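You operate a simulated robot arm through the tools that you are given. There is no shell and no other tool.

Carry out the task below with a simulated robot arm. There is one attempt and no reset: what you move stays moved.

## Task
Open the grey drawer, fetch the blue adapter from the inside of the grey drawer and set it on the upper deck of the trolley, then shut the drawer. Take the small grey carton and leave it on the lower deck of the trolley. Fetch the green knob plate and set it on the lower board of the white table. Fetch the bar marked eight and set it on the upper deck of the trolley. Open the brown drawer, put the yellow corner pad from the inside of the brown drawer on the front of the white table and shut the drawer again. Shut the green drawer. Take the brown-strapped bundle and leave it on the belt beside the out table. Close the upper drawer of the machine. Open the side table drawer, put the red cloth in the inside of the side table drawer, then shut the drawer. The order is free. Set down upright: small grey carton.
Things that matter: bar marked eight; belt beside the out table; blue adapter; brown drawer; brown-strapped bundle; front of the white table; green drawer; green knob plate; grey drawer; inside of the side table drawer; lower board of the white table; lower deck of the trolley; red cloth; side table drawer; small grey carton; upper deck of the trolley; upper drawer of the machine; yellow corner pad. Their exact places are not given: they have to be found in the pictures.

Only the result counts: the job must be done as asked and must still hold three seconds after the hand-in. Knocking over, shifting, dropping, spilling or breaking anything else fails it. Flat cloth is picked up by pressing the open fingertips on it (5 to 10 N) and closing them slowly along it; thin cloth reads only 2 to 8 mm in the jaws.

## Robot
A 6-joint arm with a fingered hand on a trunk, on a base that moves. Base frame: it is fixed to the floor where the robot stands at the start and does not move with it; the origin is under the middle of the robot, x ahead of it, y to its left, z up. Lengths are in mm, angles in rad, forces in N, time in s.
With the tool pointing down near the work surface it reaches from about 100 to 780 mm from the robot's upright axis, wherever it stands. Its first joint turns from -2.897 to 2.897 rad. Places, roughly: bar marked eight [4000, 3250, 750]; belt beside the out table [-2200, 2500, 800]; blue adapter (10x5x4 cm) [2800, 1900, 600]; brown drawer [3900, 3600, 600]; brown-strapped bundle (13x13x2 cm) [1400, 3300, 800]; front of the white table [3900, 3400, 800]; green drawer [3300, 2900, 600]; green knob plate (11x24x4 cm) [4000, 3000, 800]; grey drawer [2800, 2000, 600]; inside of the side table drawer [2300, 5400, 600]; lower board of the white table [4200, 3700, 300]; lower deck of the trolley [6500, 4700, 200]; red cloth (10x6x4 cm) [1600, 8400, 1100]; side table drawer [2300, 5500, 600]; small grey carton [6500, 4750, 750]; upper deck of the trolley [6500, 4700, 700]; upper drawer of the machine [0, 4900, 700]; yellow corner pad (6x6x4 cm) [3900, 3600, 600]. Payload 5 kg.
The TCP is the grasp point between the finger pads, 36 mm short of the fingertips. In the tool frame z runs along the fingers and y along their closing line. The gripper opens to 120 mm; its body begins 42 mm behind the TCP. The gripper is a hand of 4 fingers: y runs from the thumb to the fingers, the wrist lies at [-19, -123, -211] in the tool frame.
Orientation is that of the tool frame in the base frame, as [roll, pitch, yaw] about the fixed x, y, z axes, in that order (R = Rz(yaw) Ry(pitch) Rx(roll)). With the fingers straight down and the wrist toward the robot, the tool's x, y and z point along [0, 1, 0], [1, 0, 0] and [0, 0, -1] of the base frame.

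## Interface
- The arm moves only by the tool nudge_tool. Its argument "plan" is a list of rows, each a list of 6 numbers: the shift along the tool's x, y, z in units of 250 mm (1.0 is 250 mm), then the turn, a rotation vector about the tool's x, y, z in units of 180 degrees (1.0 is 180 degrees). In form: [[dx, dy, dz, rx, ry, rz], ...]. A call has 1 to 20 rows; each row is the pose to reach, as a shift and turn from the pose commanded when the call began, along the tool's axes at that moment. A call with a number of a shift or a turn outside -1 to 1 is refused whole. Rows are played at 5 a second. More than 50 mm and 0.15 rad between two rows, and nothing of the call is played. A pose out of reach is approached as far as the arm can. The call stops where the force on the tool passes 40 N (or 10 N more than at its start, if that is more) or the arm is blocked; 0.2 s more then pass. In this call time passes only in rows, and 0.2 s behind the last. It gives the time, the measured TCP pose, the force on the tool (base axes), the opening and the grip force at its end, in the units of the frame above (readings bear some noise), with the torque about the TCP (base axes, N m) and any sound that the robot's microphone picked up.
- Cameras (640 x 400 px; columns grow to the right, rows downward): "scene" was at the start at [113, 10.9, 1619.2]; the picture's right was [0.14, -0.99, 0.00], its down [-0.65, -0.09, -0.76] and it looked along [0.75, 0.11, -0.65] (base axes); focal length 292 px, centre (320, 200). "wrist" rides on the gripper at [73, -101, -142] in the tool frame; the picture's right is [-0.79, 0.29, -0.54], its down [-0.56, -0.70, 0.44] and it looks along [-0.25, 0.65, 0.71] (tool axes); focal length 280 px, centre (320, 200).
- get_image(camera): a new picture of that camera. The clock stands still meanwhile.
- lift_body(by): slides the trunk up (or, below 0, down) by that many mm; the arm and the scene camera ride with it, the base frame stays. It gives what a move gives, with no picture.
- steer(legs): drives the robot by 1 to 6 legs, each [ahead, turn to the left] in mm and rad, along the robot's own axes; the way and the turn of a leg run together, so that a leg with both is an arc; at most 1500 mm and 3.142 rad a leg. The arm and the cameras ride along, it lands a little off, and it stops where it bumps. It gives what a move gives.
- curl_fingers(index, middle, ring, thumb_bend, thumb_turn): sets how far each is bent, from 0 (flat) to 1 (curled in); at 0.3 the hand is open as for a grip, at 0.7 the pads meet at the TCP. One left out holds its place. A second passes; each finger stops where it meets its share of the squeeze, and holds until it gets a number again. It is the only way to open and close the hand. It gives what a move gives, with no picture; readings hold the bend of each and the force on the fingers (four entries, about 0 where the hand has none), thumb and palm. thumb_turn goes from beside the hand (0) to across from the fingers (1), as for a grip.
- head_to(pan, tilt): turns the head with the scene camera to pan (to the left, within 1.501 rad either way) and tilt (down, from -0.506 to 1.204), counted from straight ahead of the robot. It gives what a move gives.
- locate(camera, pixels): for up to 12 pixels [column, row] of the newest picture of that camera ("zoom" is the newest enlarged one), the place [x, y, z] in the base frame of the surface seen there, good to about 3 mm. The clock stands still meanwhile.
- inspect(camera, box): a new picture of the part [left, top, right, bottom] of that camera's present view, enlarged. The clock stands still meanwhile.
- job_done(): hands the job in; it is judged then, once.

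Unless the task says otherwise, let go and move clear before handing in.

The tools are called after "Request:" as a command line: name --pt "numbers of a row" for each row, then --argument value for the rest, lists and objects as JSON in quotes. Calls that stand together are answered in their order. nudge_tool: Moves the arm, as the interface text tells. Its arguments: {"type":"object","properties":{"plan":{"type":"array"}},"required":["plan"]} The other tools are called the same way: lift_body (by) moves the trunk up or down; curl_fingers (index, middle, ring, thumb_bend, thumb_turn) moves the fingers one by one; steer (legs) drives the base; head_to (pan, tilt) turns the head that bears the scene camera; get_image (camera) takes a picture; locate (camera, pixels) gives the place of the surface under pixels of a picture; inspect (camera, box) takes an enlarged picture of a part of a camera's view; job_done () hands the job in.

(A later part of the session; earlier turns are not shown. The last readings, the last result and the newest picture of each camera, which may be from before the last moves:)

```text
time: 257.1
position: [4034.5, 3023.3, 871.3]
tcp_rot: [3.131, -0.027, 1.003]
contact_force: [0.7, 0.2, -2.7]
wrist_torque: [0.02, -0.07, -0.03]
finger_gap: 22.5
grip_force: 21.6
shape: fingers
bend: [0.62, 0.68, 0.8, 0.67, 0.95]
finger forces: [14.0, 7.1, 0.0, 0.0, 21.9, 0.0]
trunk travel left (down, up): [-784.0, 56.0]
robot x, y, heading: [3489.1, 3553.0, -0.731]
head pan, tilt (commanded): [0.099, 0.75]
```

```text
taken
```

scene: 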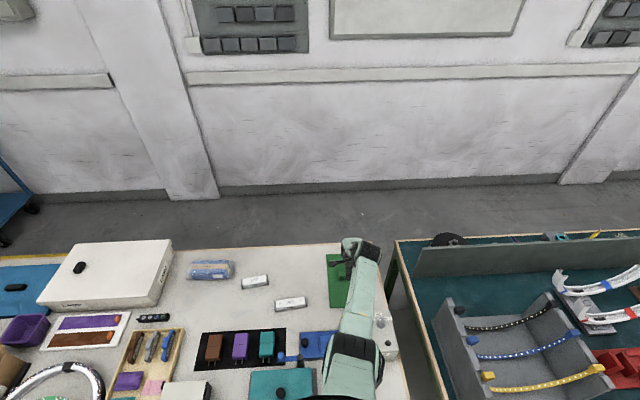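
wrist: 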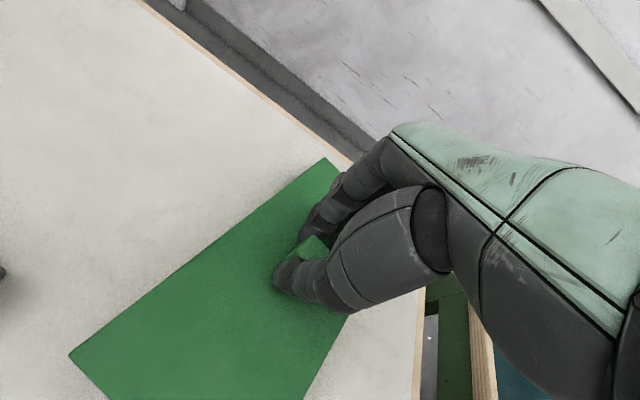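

The plate is lifted (it turned slightly in the grip). I'll raise it well above the SEALER, then back away from the table.

Request:
lift_body --by 56

Request:
nudge_tool --pt "0 -0.04 -0.15 0 0 0" --pt "0 -0.1 -0.3 0 0 0" --pt "0 -0.2 -0.36 0 0 0"

Request:
get_image --camera "wrist"

Request:
get_image --camera "scene"

```text
time: 258.0
position: [4033.4, 3023.7, 925.9]
tcp_rot: [3.133, -0.028, 1.003]
contact_force: [0.9, 0.5, -2.2]
wrist_torque: [0.0, 0.01, 0.03]
finger_gap: 22.7
grip_force: 21.1
shape: fingers
bend: [0.62, 0.68, 0.8, 0.67, 0.95]
finger forces: [14.0, 7.0, 0.1, 0.1, 21.9, 0.0]
trunk travel left (down, up): [-840.0, 0.0]
robot x, y, heading: [3490.7, 3552.2, -0.731]
head pan, tilt (commanded): [0.099, 0.75]
```

```text
time: 258.8
position: [3982.9, 3043.0, 1013.2]
tcp_rot: [3.125, -0.041, 1.014]
contact_force: [0.4, 0.2, -0.9]
wrist_torque: [-0.03, 0.0, -0.01]
finger_gap: 22.6
grip_force: 21.1
shape: fingers
bend: [0.61, 0.71, 0.8, 0.68, 0.94]
finger forces: [13.7, 7.2, 0.1, 0.0, 21.9, 0.0]
out of reach, approached as far as the arm can: row 1, 2, 3
trunk travel left (down, up): [-840.0, 0.0]
robot x, y, heading: [3491.8, 3548.7, -0.726]
head pan, tilt (commanded): [0.099, 0.75]
```

```text
taken
```

wrist: 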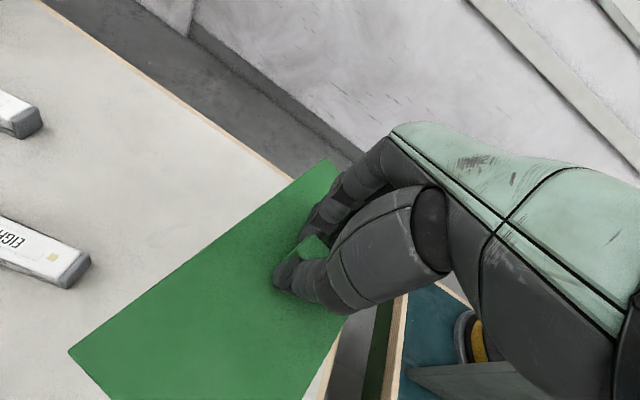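

```text
taken
```

scene: 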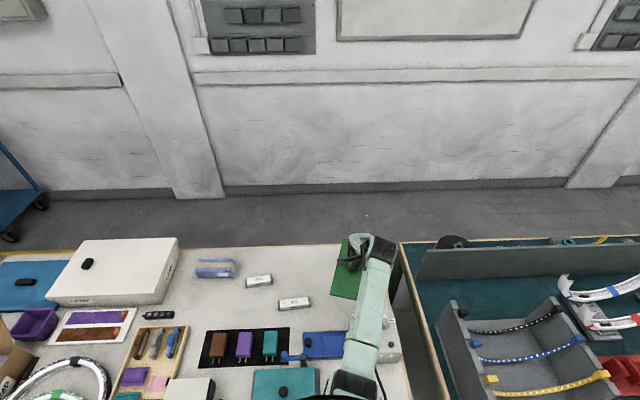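

I'll locate the held plate's edges to know its yaw in the hand.

Request:
locate --camera "wrist" --pixels '[[325, 165], [200, 258], [80, 346], [72, 355], [110, 392], [320, 372], [340, 325], [250, 300]]'

```text
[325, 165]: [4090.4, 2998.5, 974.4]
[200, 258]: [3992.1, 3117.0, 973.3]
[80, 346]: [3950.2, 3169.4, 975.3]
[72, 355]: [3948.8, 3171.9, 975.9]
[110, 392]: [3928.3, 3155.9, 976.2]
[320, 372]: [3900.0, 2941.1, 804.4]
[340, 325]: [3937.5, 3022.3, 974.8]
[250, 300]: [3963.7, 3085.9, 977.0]
```

The plate's long axis is −0.33 rad from tool y; its bottom is ~47 mm below TCP. I'll back off from the table, retract the arm, and reposition in front of the gap.

Request:
steer --legs '[[-380, 0]]'

Request:
nudge_tool --pt "0 -0.16 0 0 0 0" --pt "0 -0.32 0 0 0 0" --pt "0 -0.48 0 0 0 0" --pt "0 -0.64 0 0 0 0" --pt "0 -0.8 0 0 0 0"

Request:
steer --legs '[[0, 1.28], [282, 0], [0, -1.15]]'

```text
time: 261.4
position: [3703.4, 3295.1, 1011.3]
tcp_rot: [3.124, -0.044, 1.016]
contact_force: [0.4, 0.4, -2.6]
wrist_torque: [-0.01, 0.01, 0.0]
finger_gap: 22.6
grip_force: 21.7
shape: fingers
bend: [0.61, 0.71, 0.8, 0.68, 0.94]
finger forces: [13.7, 7.4, 0.1, 0.0, 21.8, 0.1]
trunk travel left (down, up): [-840.0, 0.0]
robot x, y, heading: [3213.3, 3803.8, -0.736]
head pan, tilt (commanded): [0.099, 0.75]
```

```text
time: 262.6
position: [3531.9, 3403.4, 1010.0]
tcp_rot: [3.121, -0.045, 1.017]
contact_force: [-0.6, 0.7, -2.3]
wrist_torque: [-0.04, -0.01, -0.03]
finger_gap: 22.6
grip_force: 22.0
shape: fingers
bend: [0.61, 0.71, 0.8, 0.68, 0.94]
finger forces: [13.6, 7.7, 0.0, 0.0, 21.9, 0.0]
trunk travel left (down, up): [-840.0, 0.0]
robot x, y, heading: [3208.8, 3802.7, -0.729]
head pan, tilt (commanded): [0.099, 0.75]
```

```text
time: 271.9
position: [3822.2, 3595.9, 1009.6]
tcp_rot: [3.124, -0.043, 1.148]
contact_force: [0.8, -0.6, -2.5]
wrist_torque: [-0.06, 0.0, 0.01]
finger_gap: 21.9
grip_force: 21.3
shape: fingers
bend: [0.61, 0.71, 0.8, 0.68, 0.94]
finger forces: [13.4, 7.6, 0.1, 0.0, 21.6, 0.1]
trunk travel left (down, up): [-840.0, 0.0]
robot x, y, heading: [3446.8, 3955.0, -0.599]
head pan, tilt (commanded): [0.099, 0.75]
```

I'm in front of the gap (t≈5208) but the hand is over the table. I'll back up 260 mm, align the plate (ψ 1.304, t 5205), and then lower.

Request:
steer --legs '[[-265, 0]]'

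Request:
nudge_tool --pt "0.1 0 0 0.002 -0.004 -0.012" --pt "0.2 0.02 0 0.004 -0.008 -0.025" --pt "0.3 0.04 0 0.006 -0.014 -0.038" --pt "0.32 0.06 0 0.006 -0.014 -0.05"

```text
time: 273.9
position: [3605.3, 3743.0, 1009.4]
tcp_rot: [3.124, -0.043, 1.148]
contact_force: [0.4, 0.5, -2.2]
wrist_torque: [0.01, 0.01, -0.02]
finger_gap: 22.0
grip_force: 21.4
shape: fingers
bend: [0.61, 0.71, 0.8, 0.68, 0.94]
finger forces: [13.3, 7.6, 0.0, 0.1, 21.6, 0.0]
trunk travel left (down, up): [-840.0, 0.0]
robot x, y, heading: [3232.6, 4099.6, -0.597]
head pan, tilt (commanded): [0.099, 0.75]
```

```text
time: 274.9
position: [3652.7, 3810.9, 1013.1]
tcp_rot: [-3.14, 0.005, 1.305]
contact_force: [-0.3, 0.1, -2.2]
wrist_torque: [0.01, -0.02, 0.0]
finger_gap: 21.8
grip_force: 21.5
shape: fingers
bend: [0.61, 0.71, 0.8, 0.68, 0.94]
finger forces: [13.4, 7.5, 0.0, 0.0, 21.7, 0.1]
trunk travel left (down, up): [-840.0, 0.0]
robot x, y, heading: [3234.3, 4101.2, -0.596]
head pan, tilt (commanded): [0.099, 0.75]
```

TCP at n=879, t=5204. Check plate orientation with the wrist camera, then lower.

Request:
get_image --camera "wrist"

Request:
locate --camera "wrist" --pixels '[[325, 165], [200, 258], [80, 346], [110, 392], [250, 300], [340, 325]]'

Request:
lift_body --by -400

Request:
head_to --pan 0.0 --tilt 0.6

Request:
get_image --camera "scene"

```text
taken
```

wrist: 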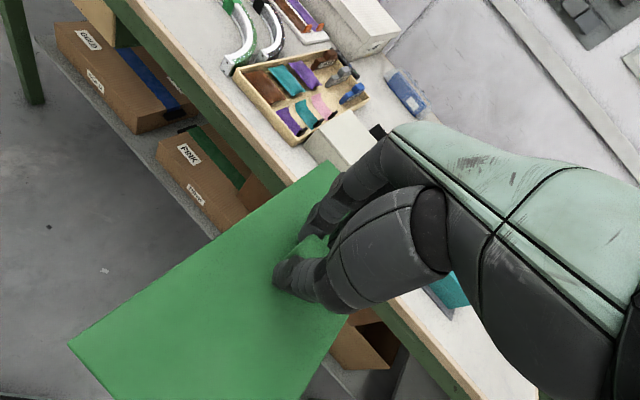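

```text
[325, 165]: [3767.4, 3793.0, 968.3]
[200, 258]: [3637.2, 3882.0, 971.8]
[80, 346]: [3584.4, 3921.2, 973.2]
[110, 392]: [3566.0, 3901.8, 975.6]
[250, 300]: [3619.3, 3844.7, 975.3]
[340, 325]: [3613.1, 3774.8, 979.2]
```

```text
time: 278.7
position: [3651.7, 3810.2, 613.2]
tcp_rot: [3.139, 0.002, 1.304]
contact_force: [0.5, -0.3, -2.7]
wrist_torque: [0.01, -0.04, -0.02]
finger_gap: 22.1
grip_force: 21.3
shape: fingers
bend: [0.61, 0.71, 0.8, 0.68, 0.94]
finger forces: [13.4, 7.6, 0.1, 0.0, 21.7, 0.0]
trunk travel left (down, up): [-440.0, 400.0]
robot x, y, heading: [3228.8, 4100.2, -0.599]
head pan, tilt (commanded): [0.099, 0.75]
```

```text
time: 279.4
position: [3652.3, 3811.8, 614.3]
tcp_rot: [3.14, 0.001, 1.305]
contact_force: [0.2, 0.2, -2.6]
wrist_torque: [0.02, 0.01, 0.0]
finger_gap: 22.2
grip_force: 21.0
shape: fingers
bend: [0.61, 0.71, 0.8, 0.68, 0.94]
finger forces: [13.4, 7.5, 0.0, 0.0, 21.6, 0.1]
trunk travel left (down, up): [-440.0, 400.0]
robot x, y, heading: [3233.1, 4101.7, -0.596]
head pan, tilt (commanded): [0.0, 0.6]
```

```text
taken
```

scene: 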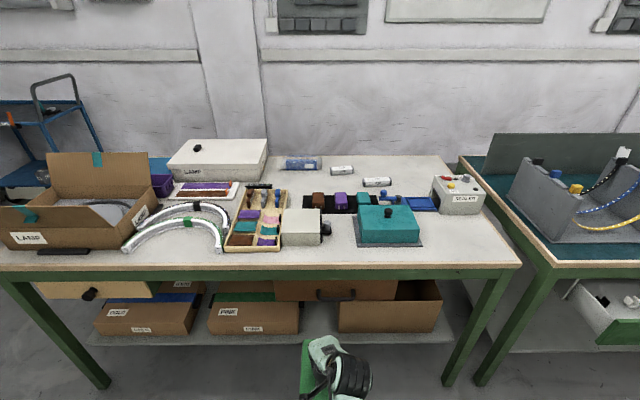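

Plate axis heading −0.61 (aligned). Continue lowering to the insertion height.

Request:
lift_body --by -253

Request:
get_image --camera "scene"

Request:
inspect --camera "scene" --box '[220, 170, 420, 295]'

```text
time: 282.0
position: [3651.0, 3812.9, 360.2]
tcp_rot: [3.141, 0.0, 1.303]
contact_force: [-0.3, 0.3, -2.4]
wrist_torque: [-0.02, 0.03, 0.02]
finger_gap: 22.2
grip_force: 20.6
shape: fingers
bend: [0.61, 0.71, 0.8, 0.68, 0.94]
finger forces: [13.4, 7.6, 0.0, 0.0, 21.6, 0.0]
trunk travel left (down, up): [-187.0, 653.0]
robot x, y, heading: [3233.2, 4101.9, -0.602]
head pan, tilt (commanded): [0.0, 0.6]
```

```text
taken
```

scene: 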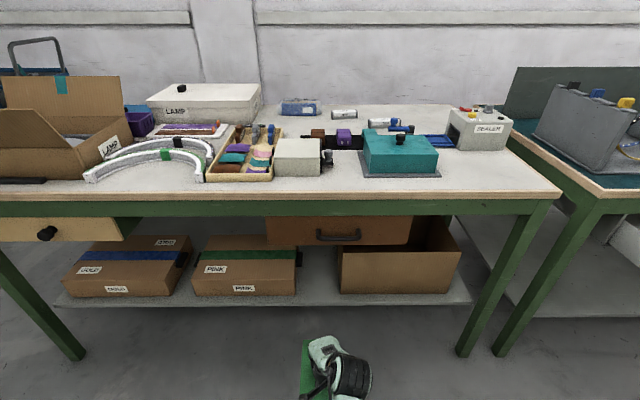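

```text
3.20 times, centred on (320, 232) of scene
```

zoom: 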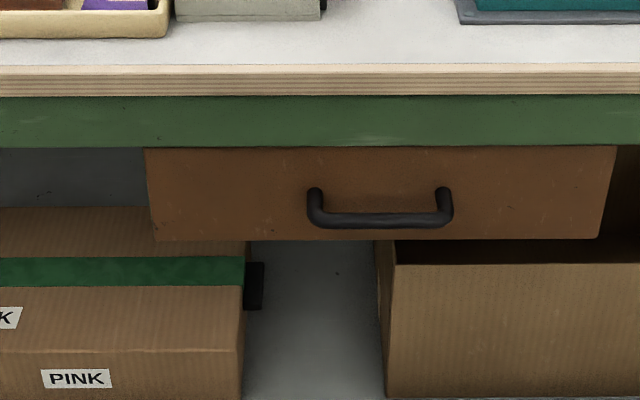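

Request:
locate --camera "zoom" --pixels '[[180, 236], [320, 236], [500, 236], [242, 385], [388, 390], [250, 300], [262, 300], [385, 260], [315, 390], [240, 270], [380, 220], [200, 150]]'

```text
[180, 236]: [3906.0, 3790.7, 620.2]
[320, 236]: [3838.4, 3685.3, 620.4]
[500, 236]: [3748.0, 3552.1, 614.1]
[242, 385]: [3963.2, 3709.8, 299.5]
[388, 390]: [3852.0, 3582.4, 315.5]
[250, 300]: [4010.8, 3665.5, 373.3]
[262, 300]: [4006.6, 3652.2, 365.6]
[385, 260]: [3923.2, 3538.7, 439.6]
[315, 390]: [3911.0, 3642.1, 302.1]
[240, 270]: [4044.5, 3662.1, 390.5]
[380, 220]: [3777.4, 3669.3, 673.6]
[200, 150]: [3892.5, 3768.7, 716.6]
```

Drawer bottom is z≈614–620; my arm top is ~600, plate bottom ~309 over the board at 300. I'll drive in slowly: first 200 mm, then check.

Request:
steer --legs '[[200, 0]]'

Request:
get_image --camera "wrist"

Request:
get_image --camera "scene"

```text
time: 283.7
position: [3817.6, 3698.1, 359.8]
tcp_rot: [3.138, 0.001, 1.304]
contact_force: [0.3, 0.0, -2.4]
wrist_torque: [-0.04, -0.04, 0.04]
finger_gap: 21.9
grip_force: 20.8
shape: fingers
bend: [0.61, 0.71, 0.8, 0.68, 0.94]
finger forces: [13.3, 7.8, 0.0, 0.1, 21.6, 0.1]
trunk travel left (down, up): [-187.0, 653.0]
robot x, y, heading: [3400.3, 3986.2, -0.599]
head pan, tilt (commanded): [0.0, 0.6]
```

```text
taken
```

wrist: 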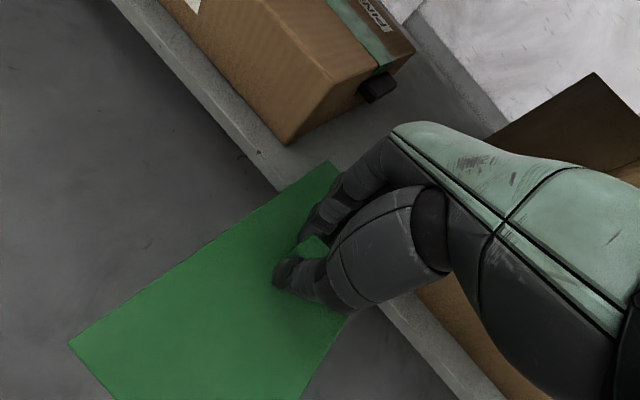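

```text
taken
```

scene: 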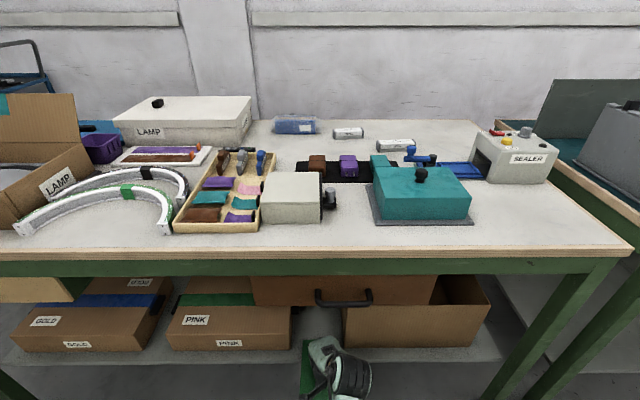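

Aligned with the gap (t=5204). Continue 110 mm and check again.

Request:
steer --legs '[[110, 0]]'

Request:
get_image --camera "wrist"

Request:
inspect --camera "scene" --box '[220, 270, 420, 395]'

```text
time: 285.0
position: [3910.2, 3635.2, 360.1]
tcp_rot: [3.138, 0.002, 1.306]
contact_force: [-0.1, 1.0, -3.1]
wrist_torque: [-0.01, 0.0, 0.02]
finger_gap: 22.0
grip_force: 21.9
shape: fingers
bend: [0.61, 0.71, 0.8, 0.68, 0.94]
finger forces: [13.3, 7.7, 0.0, 0.1, 21.6, 0.0]
trunk travel left (down, up): [-187.0, 653.0]
robot x, y, heading: [3490.1, 3927.8, -0.597]
head pan, tilt (commanded): [0.0, 0.6]
```

```text
taken
```

wrist: 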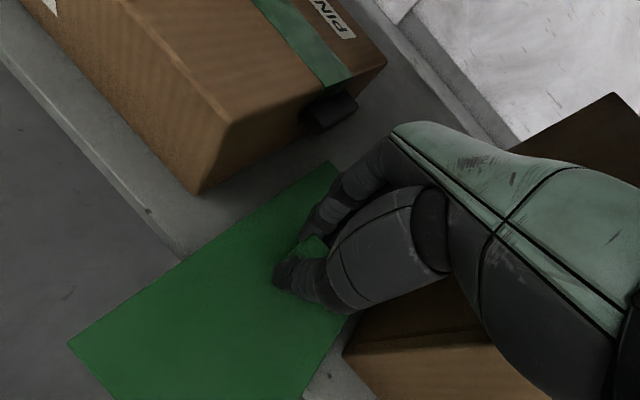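

```text
3.20 times, centred on (320, 332) of scene
```

zoom: 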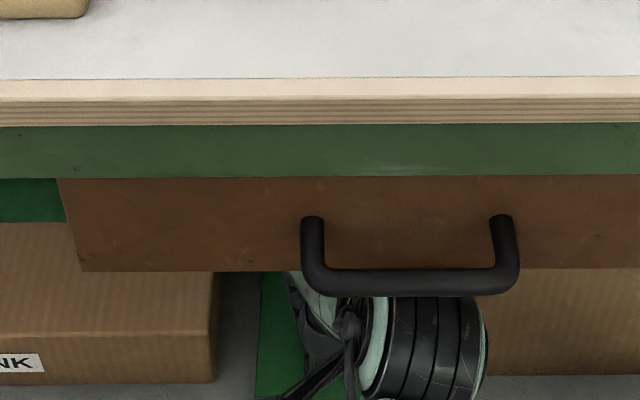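

Going in cleanly beneath the drawer. Drive the last 100 mm.

Request:
steer --legs '[[100, 0]]'

Request:
get_image --camera "wrist"

```text
time: 286.2
position: [3993.4, 3579.3, 360.5]
tcp_rot: [-3.14, 0.001, 1.306]
contact_force: [-0.9, -0.2, -2.6]
wrist_torque: [0.02, -0.03, -0.01]
finger_gap: 22.1
grip_force: 21.3
shape: fingers
bend: [0.61, 0.71, 0.8, 0.68, 0.94]
finger forces: [13.3, 7.9, 0.0, 0.0, 21.6, 0.1]
trunk travel left (down, up): [-187.0, 653.0]
robot x, y, heading: [3572.5, 3869.4, -0.596]
head pan, tilt (commanded): [0.0, 0.6]
```

```text
taken
```

wrist: 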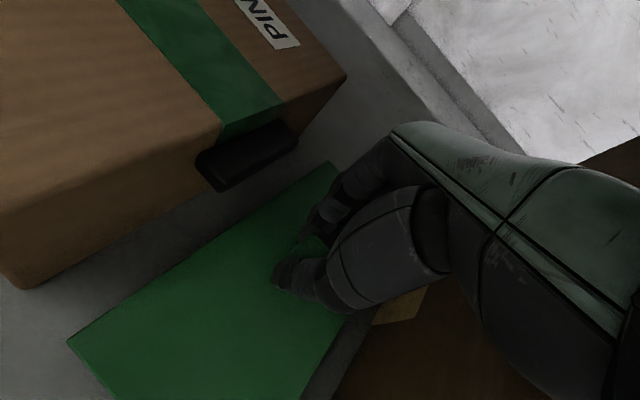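

Plate's near end is at n≈1172 (board edge 1164). I'll go 20 mm further in and lower to contact.

Request:
steer --legs '[[20, 0]]'

Request:
lift_body --by -8

Request:
lift_body --by -3

```text
time: 287.0
position: [4009.1, 3566.9, 359.5]
tcp_rot: [3.141, 0.001, 1.305]
contact_force: [0.2, 0.0, -2.5]
wrist_torque: [0.03, 0.03, -0.01]
finger_gap: 22.1
grip_force: 21.5
shape: fingers
bend: [0.61, 0.71, 0.8, 0.68, 0.94]
finger forces: [13.3, 7.9, 0.0, 0.0, 21.8, 0.1]
trunk travel left (down, up): [-187.0, 653.0]
robot x, y, heading: [3588.9, 3859.0, -0.598]
head pan, tilt (commanded): [0.0, 0.6]
```

```text
time: 287.6
position: [4008.4, 3569.3, 350.6]
tcp_rot: [-3.141, 0.0, 1.303]
contact_force: [0.0, -0.7, -0.8]
wrist_torque: [-0.02, -0.11, 0.01]
finger_gap: 21.9
grip_force: 21.7
shape: fingers
bend: [0.61, 0.71, 0.8, 0.68, 0.94]
finger forces: [13.7, 7.9, 0.1, 0.1, 21.8, 0.0]
trunk travel left (down, up): [-179.0, 661.0]
robot x, y, heading: [3589.9, 3857.5, -0.603]
head pan, tilt (commanded): [0.0, 0.6]
```

```text
time: 288.1
position: [4009.1, 3567.7, 349.3]
tcp_rot: [-3.141, 0.002, 1.303]
contact_force: [-2.3, -1.1, 1.6]
wrist_torque: [0.07, -0.08, -0.01]
finger_gap: 22.0
grip_force: 21.8
shape: fingers
bend: [0.61, 0.71, 0.8, 0.68, 0.94]
finger forces: [13.9, 8.0, 0.0, 0.1, 23.0, 0.0]
trunk travel left (down, up): [-176.0, 664.0]
robot x, y, heading: [3587.4, 3858.1, -0.598]
head pan, tilt (commanded): [0.0, 0.6]
```

Touching down. One more millimetre or two, then release.

Request:
lift_body --by -2

Request:
curl_fingers --index 0.48 --middle 0.48 --ring 0.48 --thumb_bend 0.48

Request:
get_image --camera "wrist"

```text
time: 288.6
position: [4008.8, 3568.3, 347.8]
tcp_rot: [3.14, 0.002, 1.304]
contact_force: [-4.3, -1.9, 8.8]
wrist_torque: [0.13, -0.06, 0.06]
finger_gap: 21.8
grip_force: 23.2
shape: fingers
bend: [0.61, 0.71, 0.8, 0.68, 0.94]
finger forces: [14.4, 8.2, 0.0, 0.1, 24.9, 0.0]
trunk travel left (down, up): [-174.0, 666.0]
robot x, y, heading: [3586.4, 3859.6, -0.603]
head pan, tilt (commanded): [0.0, 0.6]
```

```text
time: 289.6
position: [4008.1, 3569.1, 348.6]
tcp_rot: [3.138, 0.001, 1.307]
contact_force: [-6.6, 2.2, 20.6]
wrist_torque: [0.01, -0.51, 0.06]
finger_gap: 62.9
grip_force: 10.1
shape: fingers
bend: [0.53, 0.51, 0.48, 0.48, 0.97]
finger forces: [13.9, 6.4, 0.0, 0.0, 0.1, 0.0]
trunk travel left (down, up): [-174.0, 666.0]
robot x, y, heading: [3590.3, 3857.0, -0.602]
head pan, tilt (commanded): [0.0, 0.6]
```

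```text
taken
```

wrist: 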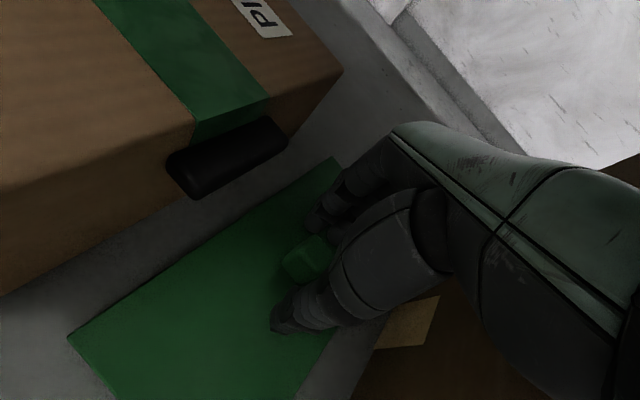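

Opening pushes the fingertips on the plate (20 N), and there's no headroom to lift straight over the knob. I'll rise 13 mm, open wide, then tilt the fingers forward-up while keeping the wrist low.

Request:
lift_body --by 13

Request:
curl_fingers --index 0.35 --middle 0.35 --ring 0.35 --thumb_bend 0.35

Request:
get_image --camera "wrist"

```text
time: 290.2
position: [4009.3, 3568.8, 359.7]
tcp_rot: [-3.14, -0.001, 1.306]
contact_force: [0.0, -0.5, 0.8]
wrist_torque: [-0.01, 0.0, -0.02]
finger_gap: 69.8
grip_force: 0.0
shape: fingers
bend: [0.48, 0.48, 0.48, 0.48, 0.97]
finger forces: [0.0, 0.0, 0.1, 0.0, 0.1, 0.0]
trunk travel left (down, up): [-187.0, 653.0]
robot x, y, heading: [3589.6, 3854.6, -0.595]
head pan, tilt (commanded): [0.0, 0.6]
```

```text
time: 291.2
position: [4008.8, 3569.4, 358.8]
tcp_rot: [3.141, 0.003, 1.305]
contact_force: [0.6, -0.9, 0.5]
wrist_torque: [0.0, 0.0, 0.0]
finger_gap: 108.5
grip_force: 0.0
shape: fingers
bend: [0.35, 0.35, 0.35, 0.35, 0.97]
finger forces: [0.0, 0.0, 0.0, 0.1, 0.0, 0.0]
trunk travel left (down, up): [-187.0, 653.0]
robot x, y, heading: [3587.0, 3858.2, -0.601]
head pan, tilt (commanded): [0.0, 0.6]
```

```text
taken
```

wrist: 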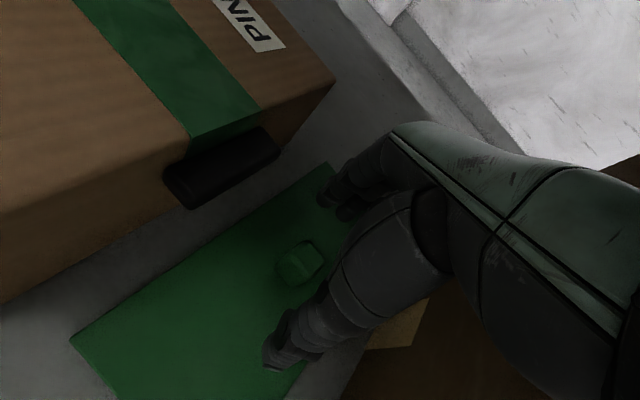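

Plate and knob are free of the fingers. Now tilt the hand forward while rising, keeping the wrist height constant.

Request:
nudge_tool --pt "0 -0.01 -0.056 -0.035 0 0" --pt "0 -0.02 -0.112 -0.07 0 0" --pt "0 -0.03 -0.176 -0.105 0 0" --pt "0 -0.04 -0.24 -0.14 0 0" --pt "0 -0.04 -0.288 -0.16 0 0"

Request:
get_image --camera "wrist"

```text
time: 292.4
position: [4006.5, 3561.5, 435.3]
tcp_rot: [2.629, 0.007, 1.305]
contact_force: [0.3, -0.3, 0.5]
wrist_torque: [-0.03, 0.02, -0.1]
finger_gap: 108.7
grip_force: 0.1
shape: fingers
bend: [0.35, 0.35, 0.35, 0.35, 0.97]
finger forces: [0.0, 0.1, 0.0, 0.1, 0.0, 0.1]
trunk travel left (down, up): [-187.0, 653.0]
robot x, y, heading: [3590.4, 3856.7, -0.599]
head pan, tilt (commanded): [0.0, 0.6]
```

```text
taken
```

wrist: 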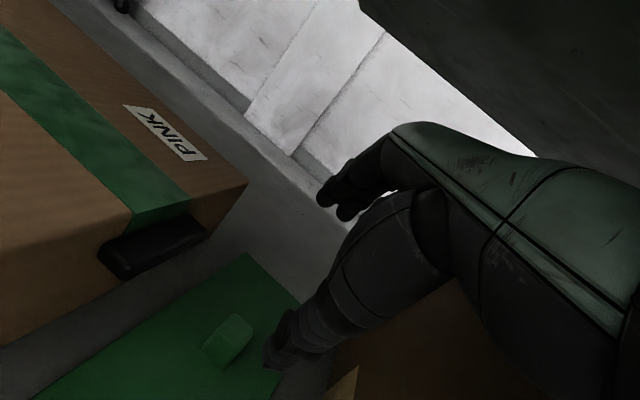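

Clear of the knob. Back out straight by driving backwards.

Request:
steer --legs '[[-200, 0], [-250, 0]]'

Request:
get_image --camera "scene"

Request:
inspect --camera "scene" --box '[220, 170, 420, 295]'

```text
time: 295.7
position: [3632.9, 3817.6, 433.1]
tcp_rot: [2.633, 0.009, 1.305]
contact_force: [0.0, 0.3, 0.5]
wrist_torque: [-0.01, 0.0, -0.01]
finger_gap: 108.9
grip_force: 0.1
shape: fingers
bend: [0.35, 0.35, 0.35, 0.35, 0.97]
finger forces: [0.0, 0.1, 0.0, 0.0, 0.1, 0.1]
trunk travel left (down, up): [-187.0, 653.0]
robot x, y, heading: [3219.7, 4112.4, -0.594]
head pan, tilt (commanded): [0.0, 0.6]
```

```text
taken
```

scene: 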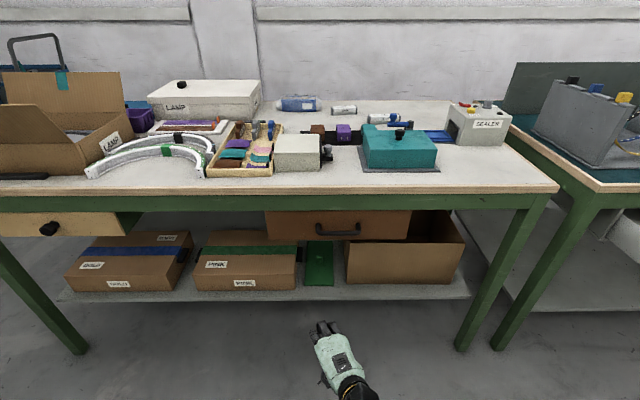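

```text
3.20 times, centred on (320, 232) of scene
```

zoom: 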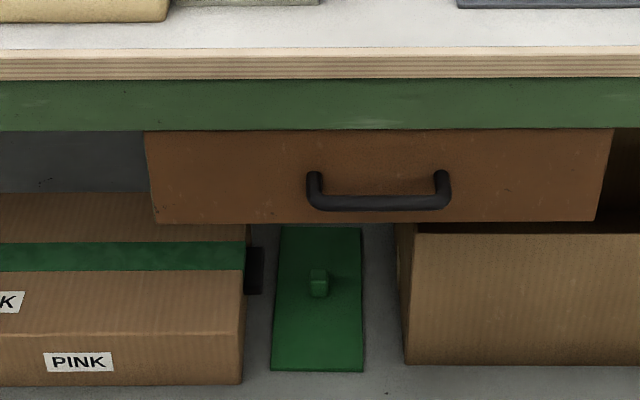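

The knob plate lies neatly on the lower board. Next, the brown drawer: I'll raise the trunk a bit and turn the hand horizontal at handle height (z≈662).

Request:
lift_body --by 84

Request:
nudge_tool --pt "0 0.035 -0.063 -0.042 0 0" --pt "0 0.07 -0.126 -0.084 0 0" --pt "0 0.106 -0.19 -0.127 0 0" --pt "0 0.141 -0.253 -0.169 0 0" --pt "0 0.177 -0.316 -0.211 0 0" --pt "0 0.212 -0.38 -0.254 0 0" --pt "0 0.248 -0.443 -0.296 0 0" --pt "0 0.283 -0.506 -0.338 0 0"

Request:
get_image --camera "scene"

```text
time: 296.9
position: [3633.8, 3816.3, 522.7]
tcp_rot: [2.628, 0.015, 1.304]
contact_force: [0.9, 0.2, 0.9]
wrist_torque: [0.0, -0.02, 0.01]
finger_gap: 108.9
grip_force: 0.1
shape: fingers
bend: [0.35, 0.35, 0.35, 0.35, 0.98]
finger forces: [0.1, 0.0, 0.0, 0.0, 0.1, 0.1]
trunk travel left (down, up): [-271.0, 569.0]
robot x, y, heading: [3215.0, 4112.7, -0.596]
head pan, tilt (commanded): [0.0, 0.6]
```

```text
time: 298.7
position: [3634.6, 3820.5, 667.6]
tcp_rot: [1.569, 0.015, 1.305]
contact_force: [-0.4, 0.3, -0.3]
wrist_torque: [-0.03, -0.04, 0.0]
finger_gap: 108.9
grip_force: 0.0
shape: fingers
bend: [0.35, 0.35, 0.35, 0.35, 0.98]
finger forces: [0.1, 0.1, 0.0, 0.1, 0.0, 0.0]
trunk travel left (down, up): [-271.0, 569.0]
robot x, y, heading: [3217.5, 4113.6, -0.598]
head pan, tilt (commanded): [0.0, 0.6]
```

```text
taken
```

scene: 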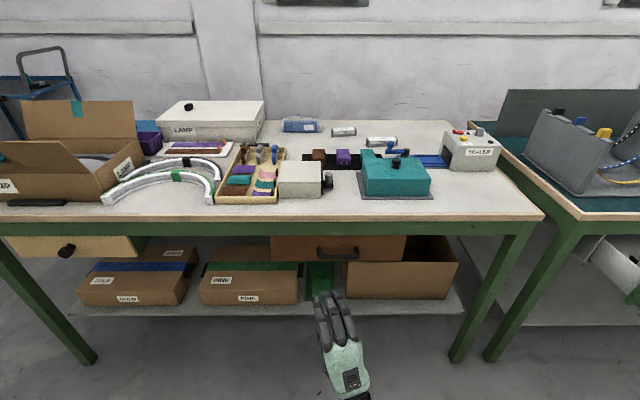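

Horizontal without reach flags. Now yaw −0.33 rad to face the drawer squarely.

Request:
nudge_tool --pt "0 0 0 0 -0.035 0.002" --pt "0 0 0 0 -0.07 0.004" --pt "0 0 0 0 -0.105 0.005"

Request:
inspect --camera "scene" --box '[300, 230, 380, 280]'

Request:
locate --camera "zoom" --pixels '[[160, 225], [200, 232], [290, 233], [380, 232], [430, 225], [145, 180], [455, 170], [290, 225], [290, 240], [290, 120], [60, 150], [560, 150]]'

```text
time: 299.7
position: [3649.3, 3801.3, 701.0]
tcp_rot: [1.485, 0.005, 0.97]
contact_force: [-0.7, -0.2, 0.2]
wrist_torque: [0.02, 0.01, -0.05]
finger_gap: 108.7
grip_force: 0.0
shape: fingers
bend: [0.35, 0.35, 0.35, 0.35, 0.98]
finger forces: [0.0, 0.1, 0.0, 0.1, 0.0, 0.0]
trunk travel left (down, up): [-271.0, 569.0]
robot x, y, heading: [3216.7, 4113.6, -0.6]
head pan, tilt (commanded): [0.0, 0.6]
stopped in row 3: the arm was blocked; the commanded pose is now the measured one
```

```text
8.00 times, centred on (340, 255) of scene
```

zoom: 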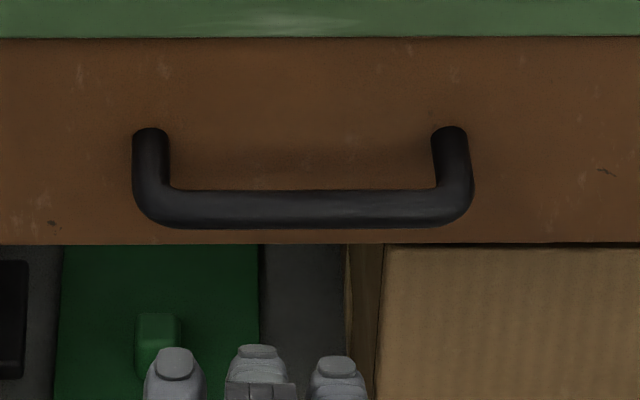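

```text
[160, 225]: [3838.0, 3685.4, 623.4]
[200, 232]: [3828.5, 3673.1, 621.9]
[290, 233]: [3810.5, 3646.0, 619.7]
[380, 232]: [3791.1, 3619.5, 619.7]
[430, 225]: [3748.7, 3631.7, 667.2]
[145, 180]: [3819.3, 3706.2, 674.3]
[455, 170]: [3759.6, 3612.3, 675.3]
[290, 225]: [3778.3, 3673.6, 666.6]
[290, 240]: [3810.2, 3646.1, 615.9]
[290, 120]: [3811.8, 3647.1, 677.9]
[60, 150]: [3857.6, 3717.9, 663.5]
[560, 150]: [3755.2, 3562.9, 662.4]
```

It yawed square but got pushed up/tilted near a joint limit (too close in). Extending forward should free it: I'll move forward 110 mm, down 39, right 27 and level out.

Request:
nudge_tool --pt "-0.02 -0.03 0.1 0.004 0 0" --pt "-0.05 -0.07 0.2 0.01 0 0" --pt "-0.08 -0.12 0.3 0.018 0 0" --pt "-0.108 -0.193 0.425 0.027 0 0"

```text
time: 300.7
position: [3721.4, 3719.9, 660.1]
tcp_rot: [1.578, 0.003, 0.968]
contact_force: [-0.3, 0.4, 0.2]
wrist_torque: [0.0, 0.0, -0.01]
finger_gap: 109.0
grip_force: 0.1
shape: fingers
bend: [0.35, 0.35, 0.35, 0.35, 0.98]
finger forces: [0.0, 0.0, 0.0, 0.0, 0.0, 0.0]
trunk travel left (down, up): [-271.0, 569.0]
robot x, y, heading: [3215.3, 4112.0, -0.599]
head pan, tilt (commanded): [0.0, 0.6]
```

Now level and square at n=987, t=5168, z=660. Advance 68 mm to put the fingers around the bar.

Request:
nudge_tool --pt "0 0.006 0.14 -0.002 0 0" --pt "0 0.01 0.272 -0.002 0 0"

Request:
inspect --camera "scene" --box '[300, 230, 380, 280]'

```text
time: 301.3
position: [3778.1, 3683.8, 661.4]
tcp_rot: [1.571, 0.001, 0.969]
contact_force: [0.2, 0.8, -0.4]
wrist_torque: [-0.03, -0.02, -0.01]
finger_gap: 108.8
grip_force: 0.1
shape: fingers
bend: [0.35, 0.35, 0.35, 0.35, 0.98]
finger forces: [0.1, 0.0, 0.0, 0.0, 0.0, 0.0]
trunk travel left (down, up): [-271.0, 569.0]
robot x, y, heading: [3219.4, 4115.6, -0.601]
head pan, tilt (commanded): [0.0, 0.6]
```

```text
8.00 times, centred on (340, 255) of scene
```

zoom: 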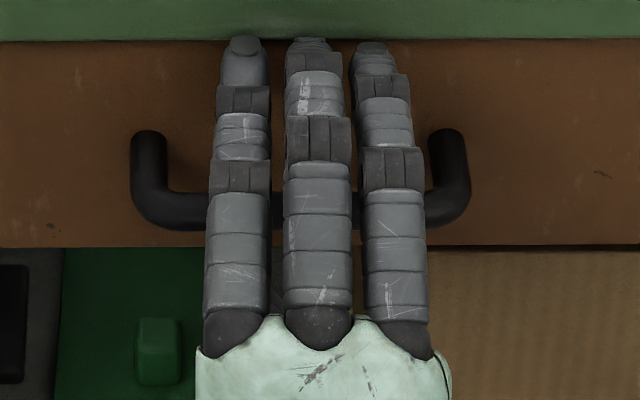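

Fingers are between the posts. Close on the bar.

Request:
curl_fingers --index 0.7 --middle 0.7 --ring 0.7 --thumb_bend 0.6

Request:
curl_fingers --index 0.85 --middle 0.85 --ring 0.85

Request:
inspect --camera "scene" --box '[300, 230, 380, 280]'

```text
time: 302.3
position: [3777.1, 3683.4, 663.0]
tcp_rot: [1.568, 0.003, 0.969]
contact_force: [2.9, -2.3, 7.3]
wrist_torque: [-0.13, 0.0, 0.07]
finger_gap: 23.6
grip_force: 3.2
shape: fingers
bend: [0.68, 0.69, 0.68, 0.6, 0.98]
finger forces: [3.1, 0.8, 3.2, 0.0, 0.0, 0.1]
trunk travel left (down, up): [-271.0, 569.0]
robot x, y, heading: [3215.1, 4110.3, -0.6]
head pan, tilt (commanded): [0.0, 0.6]
```

```text
time: 303.3
position: [3776.6, 3683.2, 664.8]
tcp_rot: [1.563, 0.003, 0.971]
contact_force: [1.1, -3.7, 28.8]
wrist_torque: [-0.11, 0.66, 0.44]
finger_gap: 15.3
grip_force: 29.5
shape: fingers
bend: [0.74, 0.73, 0.72, 0.61, 0.98]
finger forces: [13.0, 11.3, 11.4, 0.1, 22.3, 0.0]
trunk travel left (down, up): [-271.0, 569.0]
robot x, y, heading: [3216.7, 4113.0, -0.6]
head pan, tilt (commanded): [0.0, 0.6]
```

```text
8.00 times, centred on (340, 255) of scene
```

zoom: 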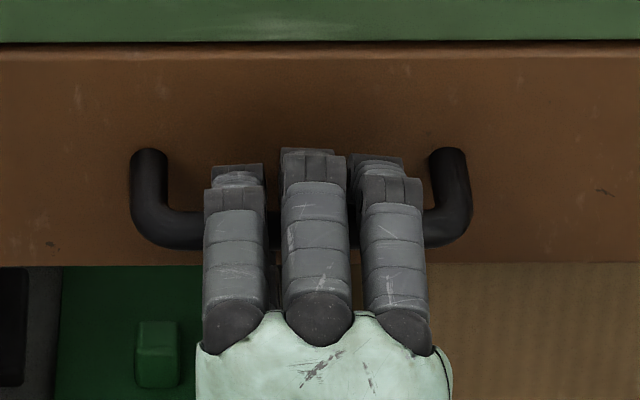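

Firm grip (29 N). Pull the drawer out by driving back 230 mm.

Request:
steer --legs '[[-230, 0]]'

Request:
get_image --camera "scene"

```text
time: 305.1
position: [3587.1, 3811.5, 666.1]
tcp_rot: [1.563, 0.002, 0.97]
contact_force: [-7.7, -10.4, 27.6]
wrist_torque: [-0.04, 0.68, 0.27]
finger_gap: 15.2
grip_force: 28.5
shape: fingers
bend: [0.74, 0.73, 0.72, 0.61, 0.98]
finger forces: [12.9, 10.2, 10.6, 0.0, 23.4, 0.0]
trunk travel left (down, up): [-271.0, 569.0]
robot x, y, heading: [3026.6, 4245.2, -0.602]
head pan, tilt (commanded): [0.0, 0.6]
```

```text
taken
```

scene: 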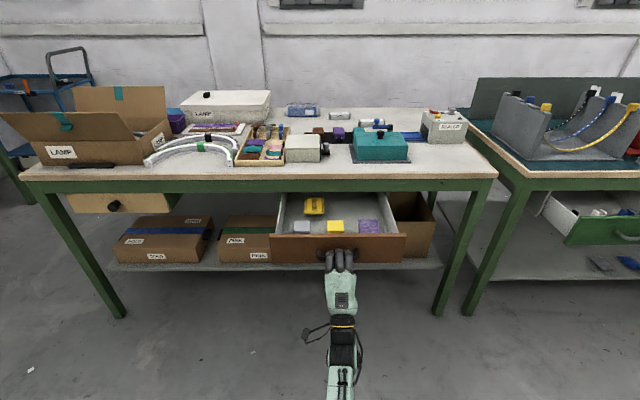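

The drawer is open ~230 mm. I'll zoom in to identify the yellow corner pad.

Request:
inspect --camera "scene" --box '[262, 185, 422, 285]'

Request:
locate --camera "zoom" --pixels '[[295, 150], [265, 150], [325, 150], [295, 180], [295, 165], [210, 85], [160, 170], [425, 165], [240, 140], [350, 150], [300, 195], [440, 100]]'

```text
4.00 times, centred on (342, 235) of scene
```

zoom: 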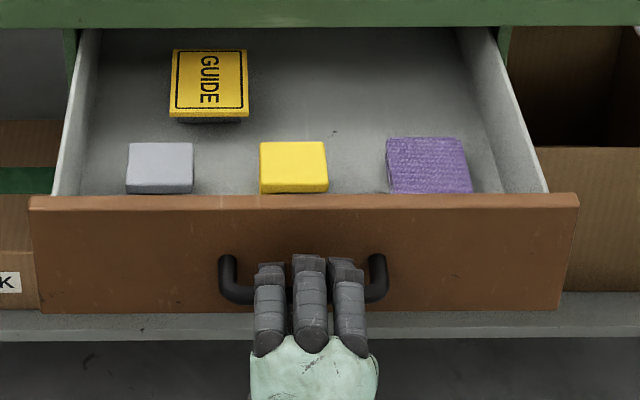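

```text
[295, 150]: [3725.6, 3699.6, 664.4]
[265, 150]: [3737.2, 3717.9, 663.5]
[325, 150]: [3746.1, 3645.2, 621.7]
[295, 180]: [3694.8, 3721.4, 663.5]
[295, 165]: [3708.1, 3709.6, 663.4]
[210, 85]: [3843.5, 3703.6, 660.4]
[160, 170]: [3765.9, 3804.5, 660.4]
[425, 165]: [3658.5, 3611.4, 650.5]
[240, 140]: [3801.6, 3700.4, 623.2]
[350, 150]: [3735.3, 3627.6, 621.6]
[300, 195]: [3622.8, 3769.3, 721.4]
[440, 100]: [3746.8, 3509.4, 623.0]
```

The yellow corner pad is the yellow square at zoom (293, 165): centre ≈ n 985, t 5155, top z 663. I'll release the handle, back the hand off, and turn it fingers-down.

Request:
curl_fingers --index 0.35 --middle 0.35 --ring 0.35 --thumb_bend 0.35

Request:
steer --legs '[[-110, 0]]'

Request:
nudge_tool --pt "0 0 0 0 0.035 0" --pt "0 0 0 0 0.07 0" --pt "0 0 0 0 0.105 0"

Request:
lift_body --by 300

```text
time: 306.1
position: [3589.2, 3811.4, 663.4]
tcp_rot: [1.566, 0.003, 0.968]
contact_force: [-0.5, -0.4, -0.3]
wrist_torque: [0.01, -0.01, -0.02]
finger_gap: 108.7
grip_force: 0.0
shape: fingers
bend: [0.35, 0.35, 0.35, 0.35, 0.98]
finger forces: [0.0, 0.0, 0.1, 0.0, 0.0, 0.0]
trunk travel left (down, up): [-271.0, 569.0]
robot x, y, heading: [3027.9, 4242.9, -0.595]
head pan, tilt (commanded): [0.0, 0.6]
```

```text
time: 307.4
position: [3496.8, 3872.5, 665.1]
tcp_rot: [1.564, 0.003, 0.969]
contact_force: [0.2, 0.9, 0.5]
wrist_torque: [0.01, 0.0, -0.02]
finger_gap: 108.3
grip_force: 0.1
shape: fingers
bend: [0.35, 0.35, 0.35, 0.35, 0.98]
finger forces: [0.1, 0.0, 0.0, 0.0, 0.0, 0.0]
trunk travel left (down, up): [-271.0, 569.0]
robot x, y, heading: [2936.8, 4302.0, -0.598]
head pan, tilt (commanded): [0.0, 0.6]
```

```text
time: 308.1
position: [3498.1, 3873.6, 663.1]
tcp_rot: [1.568, 0.004, 1.297]
contact_force: [-0.6, 0.1, 0.2]
wrist_torque: [0.0, 0.0, -0.01]
finger_gap: 108.7
grip_force: 0.0
shape: fingers
bend: [0.35, 0.35, 0.35, 0.35, 0.98]
finger forces: [0.0, 0.1, 0.0, 0.0, 0.0, 0.0]
trunk travel left (down, up): [-271.0, 569.0]
robot x, y, heading: [2937.0, 4306.5, -0.595]
head pan, tilt (commanded): [0.0, 0.6]
```

```text
time: 311.1
position: [3497.9, 3874.0, 963.5]
tcp_rot: [1.567, 0.004, 1.3]
contact_force: [1.2, 0.4, 0.2]
wrist_torque: [-0.01, 0.0, -0.01]
finger_gap: 108.9
grip_force: 0.0
shape: fingers
bend: [0.35, 0.35, 0.35, 0.35, 0.98]
finger forces: [0.1, 0.0, 0.0, 0.0, 0.0, 0.0]
trunk travel left (down, up): [-571.0, 269.0]
robot x, y, heading: [2936.9, 4302.1, -0.6]
head pan, tilt (commanded): [0.0, 0.6]
```

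Now rotate to fingers-down while lowering, reversing the path that worked before.

Request:
nudge_tool --pt "0 -0.07 -0.03 0.042 0 0" --pt "0 -0.145 -0.06 0.084 0 0" --pt "0 -0.22 -0.09 0.127 0 0" --pt "0 -0.29 -0.12 0.169 0 0" --pt "0 -0.36 -0.15 0.211 0 0" --pt "0 -0.435 -0.18 0.254 0 0" --pt "0 -0.51 -0.21 0.296 0 0" --pt "0 -0.58 -0.24 0.338 0 0" --pt "0 -0.65 -0.27 0.38 0 0" --pt "0 -0.73 -0.3 0.42 0 0" --pt "0 -0.8 -0.3 0.46 0 0" --pt "0 -0.88 -0.3 0.5 0 0"

```text
time: 313.8
position: [3427.0, 3890.8, 742.0]
tcp_rot: [3.141, 0.003, 1.295]
contact_force: [0.1, 0.0, 0.0]
wrist_torque: [0.03, 0.0, 0.01]
finger_gap: 108.7
grip_force: 0.2
shape: fingers
bend: [0.35, 0.35, 0.35, 0.35, 0.98]
finger forces: [0.0, 0.0, 0.0, 0.0, 0.1, 0.0]
trunk travel left (down, up): [-571.0, 269.0]
robot x, y, heading: [2940.1, 4304.9, -0.603]
head pan, tilt (commanded): [0.0, 0.6]
```

Clean fingers-down pose. I'll raise the trunk and drive so the pad is ahead and to my right.

Request:
lift_body --by 110

Request:
steer --legs '[[0, 0.234], [395, 0], [0, -0.38]]'

Request:
get_image --camera "scene"

Request:
get_image --camera "wrist"

```text
time: 315.2
position: [3426.6, 3892.4, 852.6]
tcp_rot: [3.138, 0.005, 1.297]
contact_force: [-0.1, 0.2, 0.0]
wrist_torque: [0.0, 0.01, 0.01]
finger_gap: 108.7
grip_force: 0.0
shape: fingers
bend: [0.35, 0.35, 0.35, 0.35, 0.98]
finger forces: [0.0, 0.1, 0.0, 0.0, 0.0, 0.0]
trunk travel left (down, up): [-681.0, 159.0]
robot x, y, heading: [2935.1, 4301.6, -0.599]
head pan, tilt (commanded): [0.0, 0.6]
```

```text
time: 320.1
position: [3733.1, 3682.7, 853.1]
tcp_rot: [3.138, 0.003, 1.154]
contact_force: [-0.2, -0.3, -0.7]
wrist_torque: [0.0, 0.0, 0.0]
finger_gap: 108.5
grip_force: 0.0
shape: fingers
bend: [0.35, 0.35, 0.35, 0.35, 0.98]
finger forces: [0.0, 0.0, 0.1, 0.0, 0.1, 0.0]
trunk travel left (down, up): [-681.0, 159.0]
robot x, y, heading: [3309.0, 4161.0, -0.745]
head pan, tilt (commanded): [0.0, 0.6]
```

```text
taken
```

scene: 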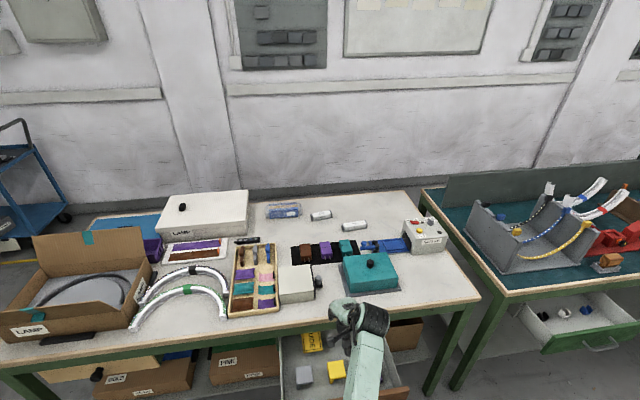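

```text
taken
```

wrist: 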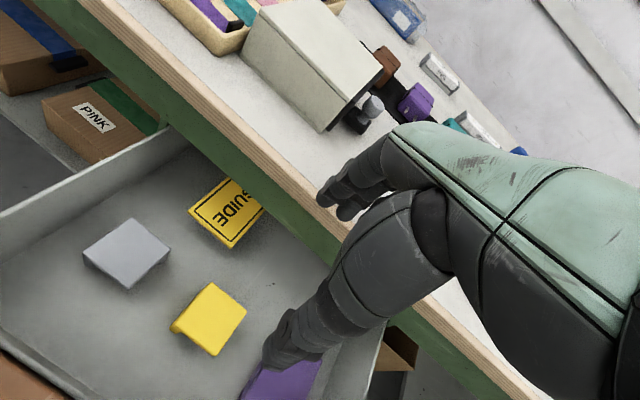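

I'll locate the yellow pad precisely and also survey free table-top space near the target from this scene view.

Request:
locate --camera "wrist" --pixels '[[212, 287], [243, 310], [214, 345], [182, 322], [212, 316], [225, 355], [255, 375], [125, 222]]'

Request:
inspect --camera "scene" --box '[230, 190, 486, 350]'

Request:
locate --camera "zoom" --pixels '[[215, 275], [240, 250], [250, 300], [290, 265], [430, 260], [290, 180], [500, 200], [560, 270], [200, 270], [135, 270], [310, 190], [420, 170]]'

```text
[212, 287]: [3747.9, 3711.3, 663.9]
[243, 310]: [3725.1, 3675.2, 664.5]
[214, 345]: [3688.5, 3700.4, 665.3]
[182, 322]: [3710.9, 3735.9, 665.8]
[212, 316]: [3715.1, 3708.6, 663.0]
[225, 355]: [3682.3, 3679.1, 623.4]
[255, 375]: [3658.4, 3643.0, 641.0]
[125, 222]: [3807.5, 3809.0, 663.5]
```

```text
2.50 times, centred on (358, 270) of scene
```

zoom: 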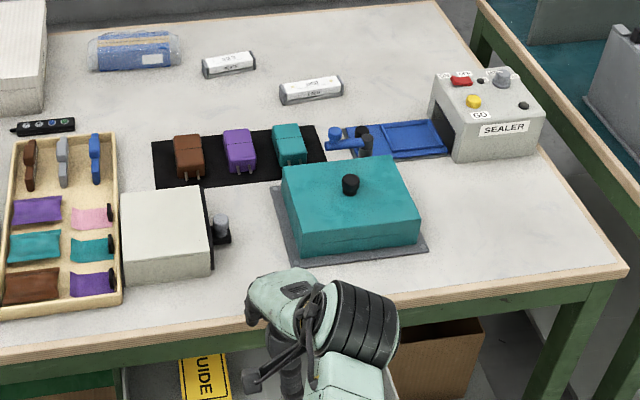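

```text
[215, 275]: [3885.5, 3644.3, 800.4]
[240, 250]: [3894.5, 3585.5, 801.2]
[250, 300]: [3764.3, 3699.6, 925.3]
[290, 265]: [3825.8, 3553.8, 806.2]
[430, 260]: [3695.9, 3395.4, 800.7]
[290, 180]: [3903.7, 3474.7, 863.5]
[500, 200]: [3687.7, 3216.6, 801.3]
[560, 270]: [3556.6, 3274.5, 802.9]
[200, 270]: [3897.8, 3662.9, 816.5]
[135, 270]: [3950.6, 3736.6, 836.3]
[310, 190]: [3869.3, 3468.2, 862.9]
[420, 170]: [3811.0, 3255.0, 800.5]
```

The pad is at (3718, 3706), top 664, aligned with the drawer. For the set-down I'm considering the free strip between the white box and the teal block; I'll measure it.

Request:
locate --camera "zoom" --pixels '[[234, 240], [270, 200], [276, 215], [283, 235], [290, 255], [212, 270], [205, 200], [255, 180], [255, 195], [255, 290], [225, 300], [235, 205]]'

Request:
inspect --camera "scene" --box '[290, 240, 386, 300]'

```text
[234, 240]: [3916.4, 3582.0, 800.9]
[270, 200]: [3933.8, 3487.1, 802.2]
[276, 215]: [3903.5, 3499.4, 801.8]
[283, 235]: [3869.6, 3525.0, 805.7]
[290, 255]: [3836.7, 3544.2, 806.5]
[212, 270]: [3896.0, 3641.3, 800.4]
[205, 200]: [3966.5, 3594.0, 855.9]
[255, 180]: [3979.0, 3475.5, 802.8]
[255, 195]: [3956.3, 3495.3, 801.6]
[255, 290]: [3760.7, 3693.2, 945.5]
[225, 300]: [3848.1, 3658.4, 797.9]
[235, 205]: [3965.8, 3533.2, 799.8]
```

```text
6.67 times, centred on (338, 270) of scene
```

zoom: 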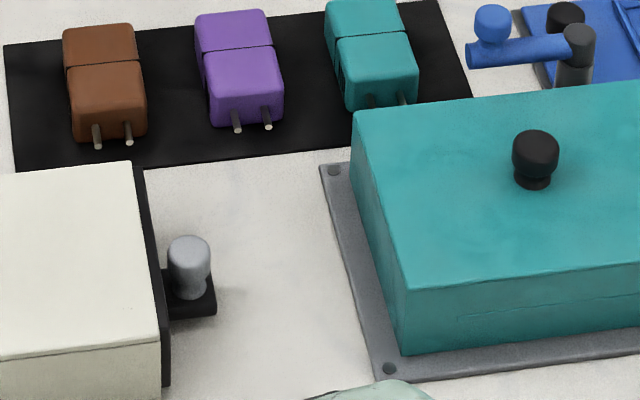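

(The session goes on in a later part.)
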